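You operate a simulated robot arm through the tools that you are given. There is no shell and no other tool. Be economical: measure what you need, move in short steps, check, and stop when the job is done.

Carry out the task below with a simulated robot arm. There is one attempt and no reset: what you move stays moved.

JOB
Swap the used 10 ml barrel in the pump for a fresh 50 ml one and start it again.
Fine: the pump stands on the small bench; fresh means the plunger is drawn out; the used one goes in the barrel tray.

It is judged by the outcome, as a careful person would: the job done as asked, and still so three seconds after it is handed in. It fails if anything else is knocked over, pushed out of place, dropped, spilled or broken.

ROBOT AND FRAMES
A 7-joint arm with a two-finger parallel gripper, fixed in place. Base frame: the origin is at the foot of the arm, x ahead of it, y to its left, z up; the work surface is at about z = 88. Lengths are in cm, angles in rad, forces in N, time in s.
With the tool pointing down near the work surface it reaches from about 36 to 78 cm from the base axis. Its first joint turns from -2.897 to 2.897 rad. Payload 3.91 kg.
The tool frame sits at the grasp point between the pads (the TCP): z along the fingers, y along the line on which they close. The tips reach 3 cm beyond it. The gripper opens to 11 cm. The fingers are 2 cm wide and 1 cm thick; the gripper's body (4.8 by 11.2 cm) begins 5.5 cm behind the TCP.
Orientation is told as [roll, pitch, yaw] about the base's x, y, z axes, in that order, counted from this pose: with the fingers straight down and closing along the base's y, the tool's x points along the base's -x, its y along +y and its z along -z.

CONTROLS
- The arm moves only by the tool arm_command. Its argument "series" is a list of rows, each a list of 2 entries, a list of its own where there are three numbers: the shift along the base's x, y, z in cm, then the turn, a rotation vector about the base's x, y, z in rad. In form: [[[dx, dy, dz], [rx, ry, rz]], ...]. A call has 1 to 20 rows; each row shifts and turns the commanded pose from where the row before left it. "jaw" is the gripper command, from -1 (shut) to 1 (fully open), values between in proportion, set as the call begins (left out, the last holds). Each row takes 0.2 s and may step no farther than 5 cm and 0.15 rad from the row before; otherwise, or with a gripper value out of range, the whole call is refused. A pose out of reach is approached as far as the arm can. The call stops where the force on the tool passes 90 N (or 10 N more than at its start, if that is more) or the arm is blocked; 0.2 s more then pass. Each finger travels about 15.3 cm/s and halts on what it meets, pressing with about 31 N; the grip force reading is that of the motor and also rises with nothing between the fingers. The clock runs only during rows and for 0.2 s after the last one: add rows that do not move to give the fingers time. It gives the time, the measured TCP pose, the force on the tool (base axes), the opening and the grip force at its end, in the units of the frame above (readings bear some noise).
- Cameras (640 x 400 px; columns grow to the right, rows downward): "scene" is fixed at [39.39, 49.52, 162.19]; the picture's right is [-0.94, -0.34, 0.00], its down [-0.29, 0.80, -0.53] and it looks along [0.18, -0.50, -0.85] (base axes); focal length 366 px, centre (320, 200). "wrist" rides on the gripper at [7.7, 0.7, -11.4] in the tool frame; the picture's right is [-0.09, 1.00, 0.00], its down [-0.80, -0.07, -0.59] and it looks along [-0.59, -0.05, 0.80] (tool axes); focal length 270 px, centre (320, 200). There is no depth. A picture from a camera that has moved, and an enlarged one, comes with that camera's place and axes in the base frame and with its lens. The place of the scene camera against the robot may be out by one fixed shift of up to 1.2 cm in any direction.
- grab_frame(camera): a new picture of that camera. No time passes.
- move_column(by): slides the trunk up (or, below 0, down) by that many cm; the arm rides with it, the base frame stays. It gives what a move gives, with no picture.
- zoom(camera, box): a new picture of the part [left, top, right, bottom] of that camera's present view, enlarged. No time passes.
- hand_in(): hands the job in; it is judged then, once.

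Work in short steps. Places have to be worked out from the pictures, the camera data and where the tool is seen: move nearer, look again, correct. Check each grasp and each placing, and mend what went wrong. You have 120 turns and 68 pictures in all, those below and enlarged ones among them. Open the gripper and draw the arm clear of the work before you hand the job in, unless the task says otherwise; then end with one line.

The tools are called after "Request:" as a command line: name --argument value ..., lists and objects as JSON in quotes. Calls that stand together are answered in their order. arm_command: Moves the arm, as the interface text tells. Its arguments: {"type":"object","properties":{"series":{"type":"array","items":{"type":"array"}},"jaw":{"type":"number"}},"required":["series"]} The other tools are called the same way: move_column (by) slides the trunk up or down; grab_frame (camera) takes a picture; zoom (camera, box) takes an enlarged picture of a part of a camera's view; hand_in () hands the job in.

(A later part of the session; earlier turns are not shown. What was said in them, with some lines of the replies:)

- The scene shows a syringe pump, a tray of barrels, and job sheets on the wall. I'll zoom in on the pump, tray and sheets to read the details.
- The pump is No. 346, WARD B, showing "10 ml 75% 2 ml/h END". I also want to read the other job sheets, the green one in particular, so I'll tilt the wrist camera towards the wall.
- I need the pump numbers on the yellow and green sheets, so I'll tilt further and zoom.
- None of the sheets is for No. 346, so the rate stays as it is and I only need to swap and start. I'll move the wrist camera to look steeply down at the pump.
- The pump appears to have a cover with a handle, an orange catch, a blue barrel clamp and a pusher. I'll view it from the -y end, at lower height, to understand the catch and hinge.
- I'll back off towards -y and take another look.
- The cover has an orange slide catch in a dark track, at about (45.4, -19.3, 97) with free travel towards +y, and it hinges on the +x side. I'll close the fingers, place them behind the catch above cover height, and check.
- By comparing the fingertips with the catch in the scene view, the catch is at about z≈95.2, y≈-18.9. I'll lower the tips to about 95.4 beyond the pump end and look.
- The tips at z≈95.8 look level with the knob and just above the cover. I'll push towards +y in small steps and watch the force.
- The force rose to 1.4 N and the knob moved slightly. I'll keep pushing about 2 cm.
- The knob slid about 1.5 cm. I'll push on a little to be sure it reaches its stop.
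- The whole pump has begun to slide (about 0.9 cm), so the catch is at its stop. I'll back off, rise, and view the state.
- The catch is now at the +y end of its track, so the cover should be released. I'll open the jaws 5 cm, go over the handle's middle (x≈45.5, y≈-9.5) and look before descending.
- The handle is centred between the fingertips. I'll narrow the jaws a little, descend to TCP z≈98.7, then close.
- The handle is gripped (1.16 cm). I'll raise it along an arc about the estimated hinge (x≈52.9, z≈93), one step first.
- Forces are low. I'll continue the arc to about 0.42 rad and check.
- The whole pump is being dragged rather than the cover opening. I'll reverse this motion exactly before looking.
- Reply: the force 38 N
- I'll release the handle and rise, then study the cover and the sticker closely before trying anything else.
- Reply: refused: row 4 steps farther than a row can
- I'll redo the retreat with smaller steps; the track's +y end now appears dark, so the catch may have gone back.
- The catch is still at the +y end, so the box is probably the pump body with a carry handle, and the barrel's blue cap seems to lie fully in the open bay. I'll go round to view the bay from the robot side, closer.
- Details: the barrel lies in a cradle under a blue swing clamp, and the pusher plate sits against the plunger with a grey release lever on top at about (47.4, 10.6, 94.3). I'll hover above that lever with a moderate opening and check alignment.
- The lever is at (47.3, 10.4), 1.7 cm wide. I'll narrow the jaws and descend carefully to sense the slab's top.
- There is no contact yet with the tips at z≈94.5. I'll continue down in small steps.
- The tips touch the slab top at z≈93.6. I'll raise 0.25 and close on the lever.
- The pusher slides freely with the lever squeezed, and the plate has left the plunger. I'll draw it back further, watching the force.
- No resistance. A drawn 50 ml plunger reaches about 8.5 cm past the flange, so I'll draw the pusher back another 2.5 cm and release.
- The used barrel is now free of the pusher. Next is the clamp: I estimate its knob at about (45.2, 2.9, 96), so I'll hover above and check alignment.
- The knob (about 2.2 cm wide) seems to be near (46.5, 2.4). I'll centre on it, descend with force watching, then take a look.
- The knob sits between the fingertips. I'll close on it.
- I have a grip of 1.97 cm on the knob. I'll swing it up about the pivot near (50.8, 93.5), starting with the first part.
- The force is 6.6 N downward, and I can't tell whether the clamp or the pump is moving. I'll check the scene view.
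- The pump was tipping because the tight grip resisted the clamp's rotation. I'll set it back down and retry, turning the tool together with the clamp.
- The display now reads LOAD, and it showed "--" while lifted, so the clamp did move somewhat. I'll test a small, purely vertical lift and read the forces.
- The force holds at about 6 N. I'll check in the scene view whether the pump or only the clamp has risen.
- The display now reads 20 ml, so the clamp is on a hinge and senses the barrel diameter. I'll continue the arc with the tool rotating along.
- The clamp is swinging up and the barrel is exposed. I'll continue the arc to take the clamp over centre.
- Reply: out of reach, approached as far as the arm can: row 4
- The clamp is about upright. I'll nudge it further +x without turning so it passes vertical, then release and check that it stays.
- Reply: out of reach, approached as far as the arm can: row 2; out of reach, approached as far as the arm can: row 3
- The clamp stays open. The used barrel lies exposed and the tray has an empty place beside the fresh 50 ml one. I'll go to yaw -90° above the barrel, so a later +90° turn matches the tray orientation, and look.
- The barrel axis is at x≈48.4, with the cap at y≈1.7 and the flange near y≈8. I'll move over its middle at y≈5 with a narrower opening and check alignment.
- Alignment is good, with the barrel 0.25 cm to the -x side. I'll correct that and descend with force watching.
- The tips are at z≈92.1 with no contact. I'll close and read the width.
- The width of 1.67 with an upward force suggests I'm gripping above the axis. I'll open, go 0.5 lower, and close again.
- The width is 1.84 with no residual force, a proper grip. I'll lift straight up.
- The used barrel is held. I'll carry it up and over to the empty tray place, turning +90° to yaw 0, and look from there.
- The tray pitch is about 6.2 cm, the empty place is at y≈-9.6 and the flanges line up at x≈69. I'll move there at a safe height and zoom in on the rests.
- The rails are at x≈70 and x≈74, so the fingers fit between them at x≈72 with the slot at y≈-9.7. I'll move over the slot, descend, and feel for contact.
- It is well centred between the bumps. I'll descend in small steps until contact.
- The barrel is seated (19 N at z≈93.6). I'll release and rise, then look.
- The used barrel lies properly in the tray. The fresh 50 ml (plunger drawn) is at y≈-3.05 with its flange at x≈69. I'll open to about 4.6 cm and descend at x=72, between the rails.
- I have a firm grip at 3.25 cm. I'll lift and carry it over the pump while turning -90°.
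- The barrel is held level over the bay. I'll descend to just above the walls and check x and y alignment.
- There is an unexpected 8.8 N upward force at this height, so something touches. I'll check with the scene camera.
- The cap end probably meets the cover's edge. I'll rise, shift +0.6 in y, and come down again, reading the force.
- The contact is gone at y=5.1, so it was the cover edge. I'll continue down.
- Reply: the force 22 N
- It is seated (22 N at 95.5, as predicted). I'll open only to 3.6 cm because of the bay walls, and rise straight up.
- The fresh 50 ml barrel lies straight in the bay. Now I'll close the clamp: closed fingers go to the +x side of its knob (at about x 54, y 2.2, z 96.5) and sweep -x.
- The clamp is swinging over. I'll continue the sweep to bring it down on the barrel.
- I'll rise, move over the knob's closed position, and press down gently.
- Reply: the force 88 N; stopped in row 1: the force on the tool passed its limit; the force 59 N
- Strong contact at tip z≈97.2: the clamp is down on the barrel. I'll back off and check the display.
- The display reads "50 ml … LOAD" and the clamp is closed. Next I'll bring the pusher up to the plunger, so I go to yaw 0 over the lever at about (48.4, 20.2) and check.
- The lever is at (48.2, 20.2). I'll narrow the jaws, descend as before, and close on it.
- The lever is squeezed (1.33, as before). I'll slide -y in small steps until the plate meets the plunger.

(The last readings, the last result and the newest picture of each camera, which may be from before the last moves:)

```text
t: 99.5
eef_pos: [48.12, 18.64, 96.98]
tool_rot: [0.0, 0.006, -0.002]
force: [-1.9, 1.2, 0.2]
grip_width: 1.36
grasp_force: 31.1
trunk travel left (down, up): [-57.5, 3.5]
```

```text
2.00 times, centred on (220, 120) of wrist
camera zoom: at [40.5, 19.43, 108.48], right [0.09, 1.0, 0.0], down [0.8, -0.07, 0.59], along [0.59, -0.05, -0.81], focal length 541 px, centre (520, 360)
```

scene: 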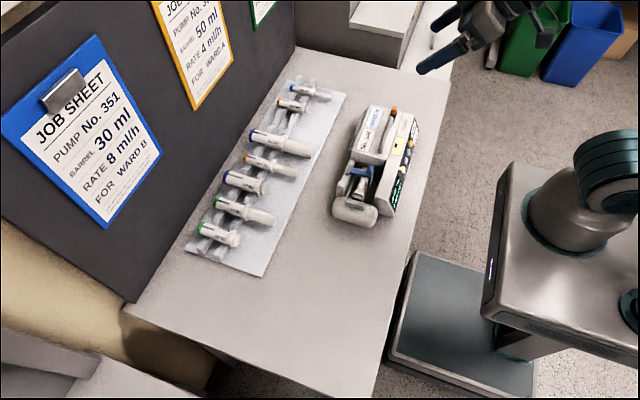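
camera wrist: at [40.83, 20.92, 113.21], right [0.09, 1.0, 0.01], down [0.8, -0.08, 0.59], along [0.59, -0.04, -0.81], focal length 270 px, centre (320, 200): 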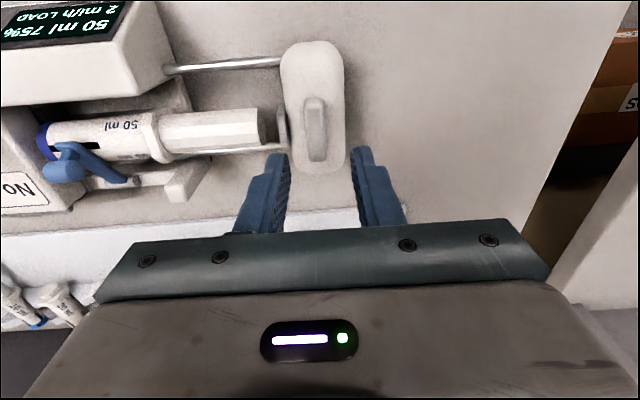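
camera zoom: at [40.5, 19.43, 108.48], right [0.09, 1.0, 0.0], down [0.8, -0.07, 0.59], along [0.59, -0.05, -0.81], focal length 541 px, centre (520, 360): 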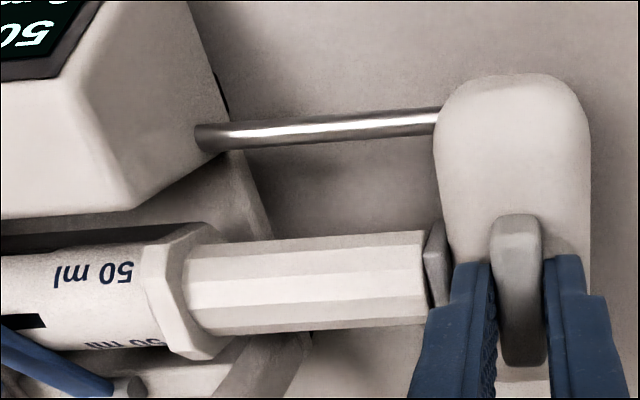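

The plate is at, or a hair from, the plunger end. I'll nudge slightly more while watching the force.

Request:
arm_command --series '[[[0, -0.1, 0], [0, 0, 0]], [[0, 0, 0], [0, 0, 0]]]'

Request:
arm_command --series '[[[0, -0.1, 0], [0, 0, 0]], [[0, 0, 0], [0, 0, 0]]]'

```text
t: 100.2
eef_pos: [48.1, 18.64, 96.88]
tool_rot: [-0.001, 0.007, -0.001]
force: [-0.3, 1.1, -1.1]
grip_width: 1.34
grasp_force: 30.8
trunk travel left (down, up): [-57.5, 3.5]
```

```text
t: 100.8
eef_pos: [47.98, 18.59, 96.88]
tool_rot: [0.0, 0.004, -0.002]
force: [-0.6, 1.7, 0.1]
grip_width: 1.37
grasp_force: 30.8
trunk travel left (down, up): [-57.5, 3.5]
```

The position has nearly stopped and force is building, so it is in contact. I'll check the display.

Request:
zoom --camera "scene" --box '[340, 120, 430, 240]'

```text
3.33 times, centred on (385, 180) of scene
camera zoom: at [39.39, 49.52, 162.19], right [-0.94, -0.34, 0.0], down [-0.29, 0.8, -0.53], along [0.18, -0.5, -0.85], focal length 1221 px, centre (103, 267)
```

zoom: 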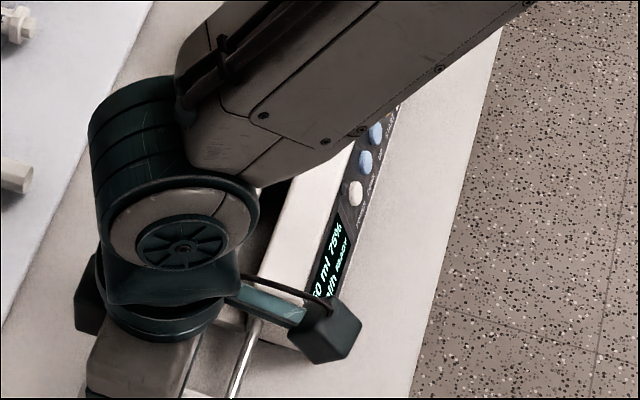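

The display reads READY. I'll release the lever, rise, and go above the catch at yaw +90°, so I can put it back as found and see the START button.

Request:
arm_command --series '[[[0, 0, 0], [0, 0, 0]], [[0, 0, 0], [0, 0, 0]], [[0, 0, 2], [0, 0, 0]], [[0, 0, 4], [0, 0, 0]], [[0, 0, 4], [0, 0, 0]], [[0, -3.1, 0], [0, 0, 0.143]], [[0, -3.1, 0], [0, 0, 0.143]], [[-0.2, -3.1, 0], [0, 0, 0.143]], [[-0.2, -3.1, 0], [0, 0, 0.143]], [[-0.2, -3.1, 0], [0, 0, 0.143]], [[-0.2, -3.1, 0], [0, 0, 0.143]], [[-0.2, -3.1, 0], [0, 0, 0.143]], [[-0.2, -3.1, 0], [0, 0, 0.143]], [[-0.2, -3.1, 0], [0, 0, 0.143]], [[0, -3.1, 0], [0, 0, 0.143]], [[0, -3.0, 0], [0, 0, 0.141]], [[0, 0, 0], [0, 0, 0]]]' --jaw -0.42

Request:
zoom --camera "wrist" --box '[200, 40, 440, 235]'

```text
t: 104.3
eef_pos: [46.69, -15.36, 107.15]
tool_rot: [0.0, 0.006, 1.571]
force: [-0.1, -0.1, 0.6]
grip_width: 3.19
grasp_force: 0.0
trunk travel left (down, up): [-57.5, 3.5]
```

```text
2.05 times, centred on (320, 138) of wrist
camera zoom: at [46.08, -23.09, 118.55], right [-1.0, 0.09, 0.0], down [0.07, 0.8, 0.59], along [0.05, 0.59, -0.81], focal length 554 px, centre (320, 328)
```

zoom: 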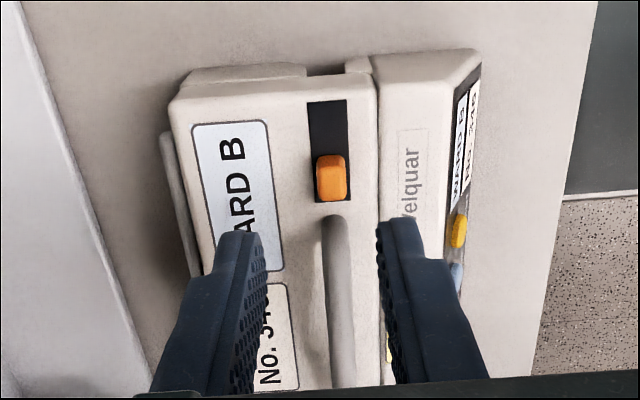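

The catch is at (46.3, -14.6). The pump as a whole has drifted about 3 cm in +y and 0.9 cm in +x. I'll grip the catch, slide it back to -y, and then move the pump back by its handle.

Request:
arm_command --series '[[[-0.35, 0.7, -3], [0, 0, 0]], [[0, 0, -3], [0, 0, 0]], [[0, 0, -1.5], [0, 0, 0]], [[0, 0, -0.8], [0, 0, 0]], [[0, 0, 0], [0, 0, 0]]]'

Request:
arm_command --series '[[[0, 0, 0], [0, 0, 0]], [[0, 0, 0], [0, 0, 0]]]' --jaw -1

```text
t: 105.5
eef_pos: [46.43, -14.77, 98.71]
tool_rot: [0.001, 0.006, 1.568]
force: [0.3, -0.2, 0.0]
grip_width: 3.19
grasp_force: 0.0
trunk travel left (down, up): [-57.5, 3.5]
```

```text
t: 106.2
eef_pos: [46.25, -14.68, 98.63]
tool_rot: [0.003, 0.004, 1.568]
force: [-0.1, 0.0, -0.1]
grip_width: 1.07
grasp_force: 30.7
trunk travel left (down, up): [-57.5, 3.5]
```

I grip about 1.07 cm. I'll pull -y 2.2 cm.

Request:
arm_command --series '[[[0, -0.4, 0], [0, 0, 0]], [[0, -0.4, 0], [0, 0, 0]], [[0, -0.4, 0], [0, 0, 0]], [[0, -0.4, 0], [0, 0, 0]], [[0, -0.4, 0], [0, 0, 0]], [[0, -0.2, 0], [0, 0, 0]]]'

Request:
arm_command --series '[[[0, -0.3, 0], [0, 0, 0]], [[0, -0.3, 0], [0, 0, 0]], [[0, 0, 0], [0, 0, 0]]]'

```text
t: 107.5
eef_pos: [46.33, -16.84, 98.7]
tool_rot: [0.001, 0.003, 1.571]
force: [1.4, 8.3, 7.3]
grip_width: 1.06
grasp_force: 31.1
trunk travel left (down, up): [-57.5, 3.5]
```

```text
t: 108.3
eef_pos: [46.29, -17.44, 98.64]
tool_rot: [-0.001, 0.005, 1.568]
force: [0.7, 7.3, 5.2]
grip_width: 1.06
grasp_force: 31.0
trunk travel left (down, up): [-57.5, 3.5]
```

The catch is at its stop and the pump now follows (about 7 N). I'll keep drawing it slowly until the catch is at its original place, about (45.4, -19.05).

Request:
arm_command --series '[[[-0.15, -0.27, 0], [0, 0, 0]], [[-0.15, -0.27, 0], [0, 0, 0]], [[-0.15, -0.27, 0], [0, 0, 0]], [[-0.15, -0.27, 0], [0, 0, 0]], [[-0.15, -0.27, 0], [0, 0, 0]], [[-0.15, -0.25, 0], [0, 0, 0]], [[0, 0, 0], [0, 0, 0]]]'

Request:
arm_command --series '[[[0, 0, 0], [0, 0, 0]], [[0, 0, 0], [0, 0, 0]], [[0, 0, 3], [0, 0, 0]], [[0, -1, 4], [0, 0, 0]], [[0, 0, 3], [0, 0, 0]], [[0, 0, 0], [0, 0, 0]]]' --jaw -0.42

Request:
zoom --camera "scene" --box '[310, 90, 450, 250]'

```text
t: 110.0
eef_pos: [45.43, -19.12, 98.62]
tool_rot: [-0.001, 0.004, 1.569]
force: [2.5, 4.9, 4.3]
grip_width: 1.06
grasp_force: 30.5
trunk travel left (down, up): [-57.5, 3.5]
```

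```text
t: 111.3
eef_pos: [45.43, -20.13, 108.71]
tool_rot: [0.0, 0.005, 1.57]
force: [0.3, -1.1, -0.3]
grip_width: 3.19
grasp_force: 0.0
trunk travel left (down, up): [-57.5, 3.5]
```

```text
2.50 times, centred on (380, 170) of scene
camera zoom: at [39.39, 49.52, 162.19], right [-0.94, -0.34, 0.0], down [-0.29, 0.8, -0.53], along [0.18, -0.5, -0.85], focal length 916 px, centre (170, 275)
```

zoom: 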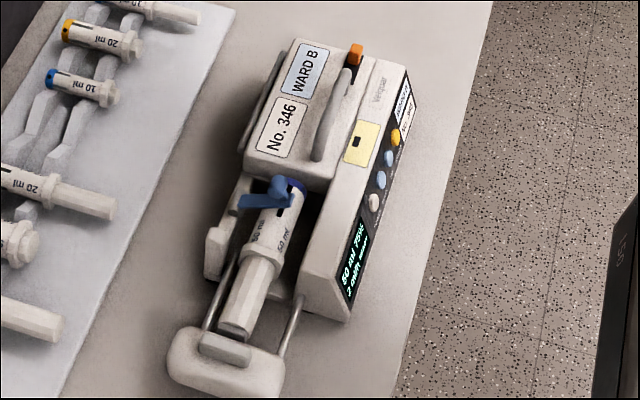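

The pump is back within about 0.5 cm and the catch is restored. START triangulates to about (39.2, -12.6, 93.0) on the slanted panel, so I'll close the fingers and place their lower +x edge just off it.

Request:
arm_command --series '[[[-3, 2.5, 0], [0, 0, 0]], [[-3, 2.5, -1.5], [0, 0, 0]], [[-2.7, 2.5, -2], [0, 0, 0]], [[0, 0, -4], [0, 0, 0]], [[0, 0, -3.7], [0, 0, 0]], [[0, 0, 0], [0, 0, 0]]]' --jaw -1

Request:
arm_command --series '[[[0.3, 0, -0.3], [0, 0, 0]], [[0.3, 0, -0.3], [0, 0, 0]], [[0, 0, 0], [0, 0, 0]]]'

Request:
arm_command --series '[[[0.2, 0, -0.2], [0, 0, 0]], [[0, 0, 0], [0, 0, 0]]]'

```text
t: 112.8
eef_pos: [36.72, -12.61, 97.53]
tool_rot: [0.001, 0.005, 1.569]
force: [-0.3, 0.2, 0.6]
grip_width: 0.0
grasp_force: 30.6
trunk travel left (down, up): [-57.5, 3.5]
```

```text
t: 113.5
eef_pos: [37.35, -12.71, 96.92]
tool_rot: [-0.001, 0.005, 1.57]
force: [0.2, 0.2, -1.0]
grip_width: 0.0
grasp_force: 31.4
trunk travel left (down, up): [-57.5, 3.5]
```

```text
t: 114.2
eef_pos: [37.5, -12.65, 96.64]
tool_rot: [-0.001, 0.004, 1.571]
force: [-0.1, -0.6, -0.2]
grip_width: 0.0
grasp_force: 30.8
trunk travel left (down, up): [-57.5, 3.5]
```

No contact yet. I'll continue in small steps along the panel normal.

Request:
arm_command --series '[[[0.15, 0, -0.15], [0, 0, 0]], [[0, 0, 0], [0, 0, 0]]]'

Request:
arm_command --series '[[[0.15, 0, -0.15], [0, 0, 0]], [[0, 0, 0], [0, 0, 0]]]'

Request:
arm_command --series '[[[0.12, 0, -0.12], [0, 0, 0]], [[0, 0, 0], [0, 0, 0]]]'

```text
t: 114.8
eef_pos: [37.58, -12.67, 96.45]
tool_rot: [0.0, 0.006, 1.569]
force: [-0.2, -0.3, -0.8]
grip_width: 0.0
grasp_force: 30.9
trunk travel left (down, up): [-57.5, 3.5]
```

```text
t: 115.3
eef_pos: [37.93, -12.54, 96.33]
tool_rot: [0.001, 0.006, 1.568]
force: [-0.7, -0.2, 0.9]
grip_width: 0.02
grasp_force: 31.2
trunk travel left (down, up): [-57.5, 3.5]
```

```text
t: 116.0
eef_pos: [37.93, -12.62, 96.24]
tool_rot: [0.001, 0.004, 1.569]
force: [0.3, 0.4, -1.0]
grip_width: 0.01
grasp_force: 30.5
trunk travel left (down, up): [-57.5, 3.5]
```

Request:
arm_command --series '[[[0.12, 0, -0.12], [0, 0, 0]], [[0, 0, 0], [0, 0, 0]]]'

Request:
arm_command --series '[[[0.12, 0, -0.12], [0, 0, 0]], [[0, 0, 0], [0, 0, 0]]]'

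Request:
arm_command --series '[[[0.12, 0, -0.12], [0, 0, 0]], [[0, 0, 0], [0, 0, 0]]]'

```text
t: 116.5
eef_pos: [38.13, -12.7, 96.1]
tool_rot: [0.0, 0.006, 1.57]
force: [1.0, 0.2, -0.3]
grip_width: 0.02
grasp_force: 31.2
trunk travel left (down, up): [-57.5, 3.5]
```

```text
t: 117.2
eef_pos: [38.15, -12.62, 95.91]
tool_rot: [0.001, 0.005, 1.567]
force: [-0.2, 0.5, 2.8]
grip_width: 0.0
grasp_force: 31.0
trunk travel left (down, up): [-57.5, 3.5]
```

```text
t: 117.8
eef_pos: [38.26, -12.58, 95.89]
tool_rot: [-0.001, 0.005, 1.568]
force: [-0.6, 0.5, 0.8]
grip_width: 0.0
grasp_force: 30.9
trunk travel left (down, up): [-57.5, 3.5]
```

Contact starts at the predicted spot. I'll press a little further until firm.

Request:
arm_command --series '[[[0.12, 0, -0.12], [0, 0, 0]], [[0, 0, 0], [0, 0, 0]]]'

Request:
arm_command --series '[[[0.12, 0, -0.12], [0, 0, 0]], [[0, 0, 0], [0, 0, 0]]]'

```text
t: 118.3
eef_pos: [38.31, -12.66, 95.83]
tool_rot: [0.001, 0.005, 1.57]
force: [-1.9, 0.6, 2.8]
grip_width: 0.0
grasp_force: 31.5
trunk travel left (down, up): [-57.5, 3.5]
```

```text
t: 119.0
eef_pos: [38.42, -12.6, 95.63]
tool_rot: [0.001, 0.005, 1.569]
force: [-6.3, -0.1, 8.4]
grip_width: 0.0
grasp_force: 31.3
trunk travel left (down, up): [-57.5, 3.5]
```

That is a firm press (about 10 N along the panel normal). I'll retreat along the normal, clear the arm, and use the last picture on the display.

Request:
arm_command --series '[[[-0.5, 0, 0.5], [0, 0, 0]], [[-0.8, 0, 0.8], [0, 0, 0]], [[-0.5, 0, 2], [0, 0, 0]], [[0, -2, 4], [0, 0, 0]], [[0, -3, 3.5], [0, 0, 0]], [[0, -4, 2], [0, 0, 0]], [[0, -4, 0], [0, 0, 0]], [[0, -2, 0], [0, 0, 0]], [[0, 0, 0], [0, 0, 0]]]'

Request:
zoom --camera "scene" --box '[340, 120, 420, 220]'

```text
t: 121.0
eef_pos: [36.61, -27.54, 108.46]
tool_rot: [0.001, 0.006, 1.569]
force: [-0.3, -0.7, -0.1]
grip_width: 0.0
grasp_force: 30.9
trunk travel left (down, up): [-57.5, 3.5]
```

```text
4.00 times, centred on (380, 170) of scene
camera zoom: at [39.39, 49.52, 162.19], right [-0.94, -0.34, 0.0], down [-0.29, 0.8, -0.53], along [0.18, -0.5, -0.85], focal length 1465 px, centre (80, 320)
```

zoom: 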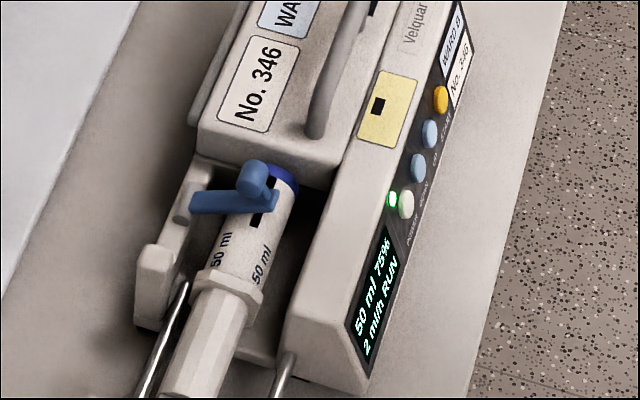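

The display reads "50 ml 75% 2 ml/h RUN" with a green lamp. I'll open the gripper while clear of everything.

Request:
arm_command --series '[[[0, 0, 1], [0, 0, 0]], [[0, 0, 0], [0, 0, 0]], [[0, 0, 0], [0, 0, 0]], [[0, 0, 0], [0, 0, 0]]]' --jaw 0.5

Request:
hand_in

```text
t: 122.0
eef_pos: [36.73, -27.6, 109.42]
tool_rot: [0.0, 0.007, 1.568]
force: [0.2, -0.1, -0.4]
grip_width: 8.28
grasp_force: 0.0
trunk travel left (down, up): [-57.5, 3.5]
```

```text
The job is handed in.
```

Job handed in: the used 10 ml barrel is in the tray, the fresh 50 ml barrel is clamped in pump No. 346, and its display reads "50 ml 75% 2 ml/h RUN"; the pump slid about 3 cm while I worked, and I drew it back to within about 0.5 cm of its place.
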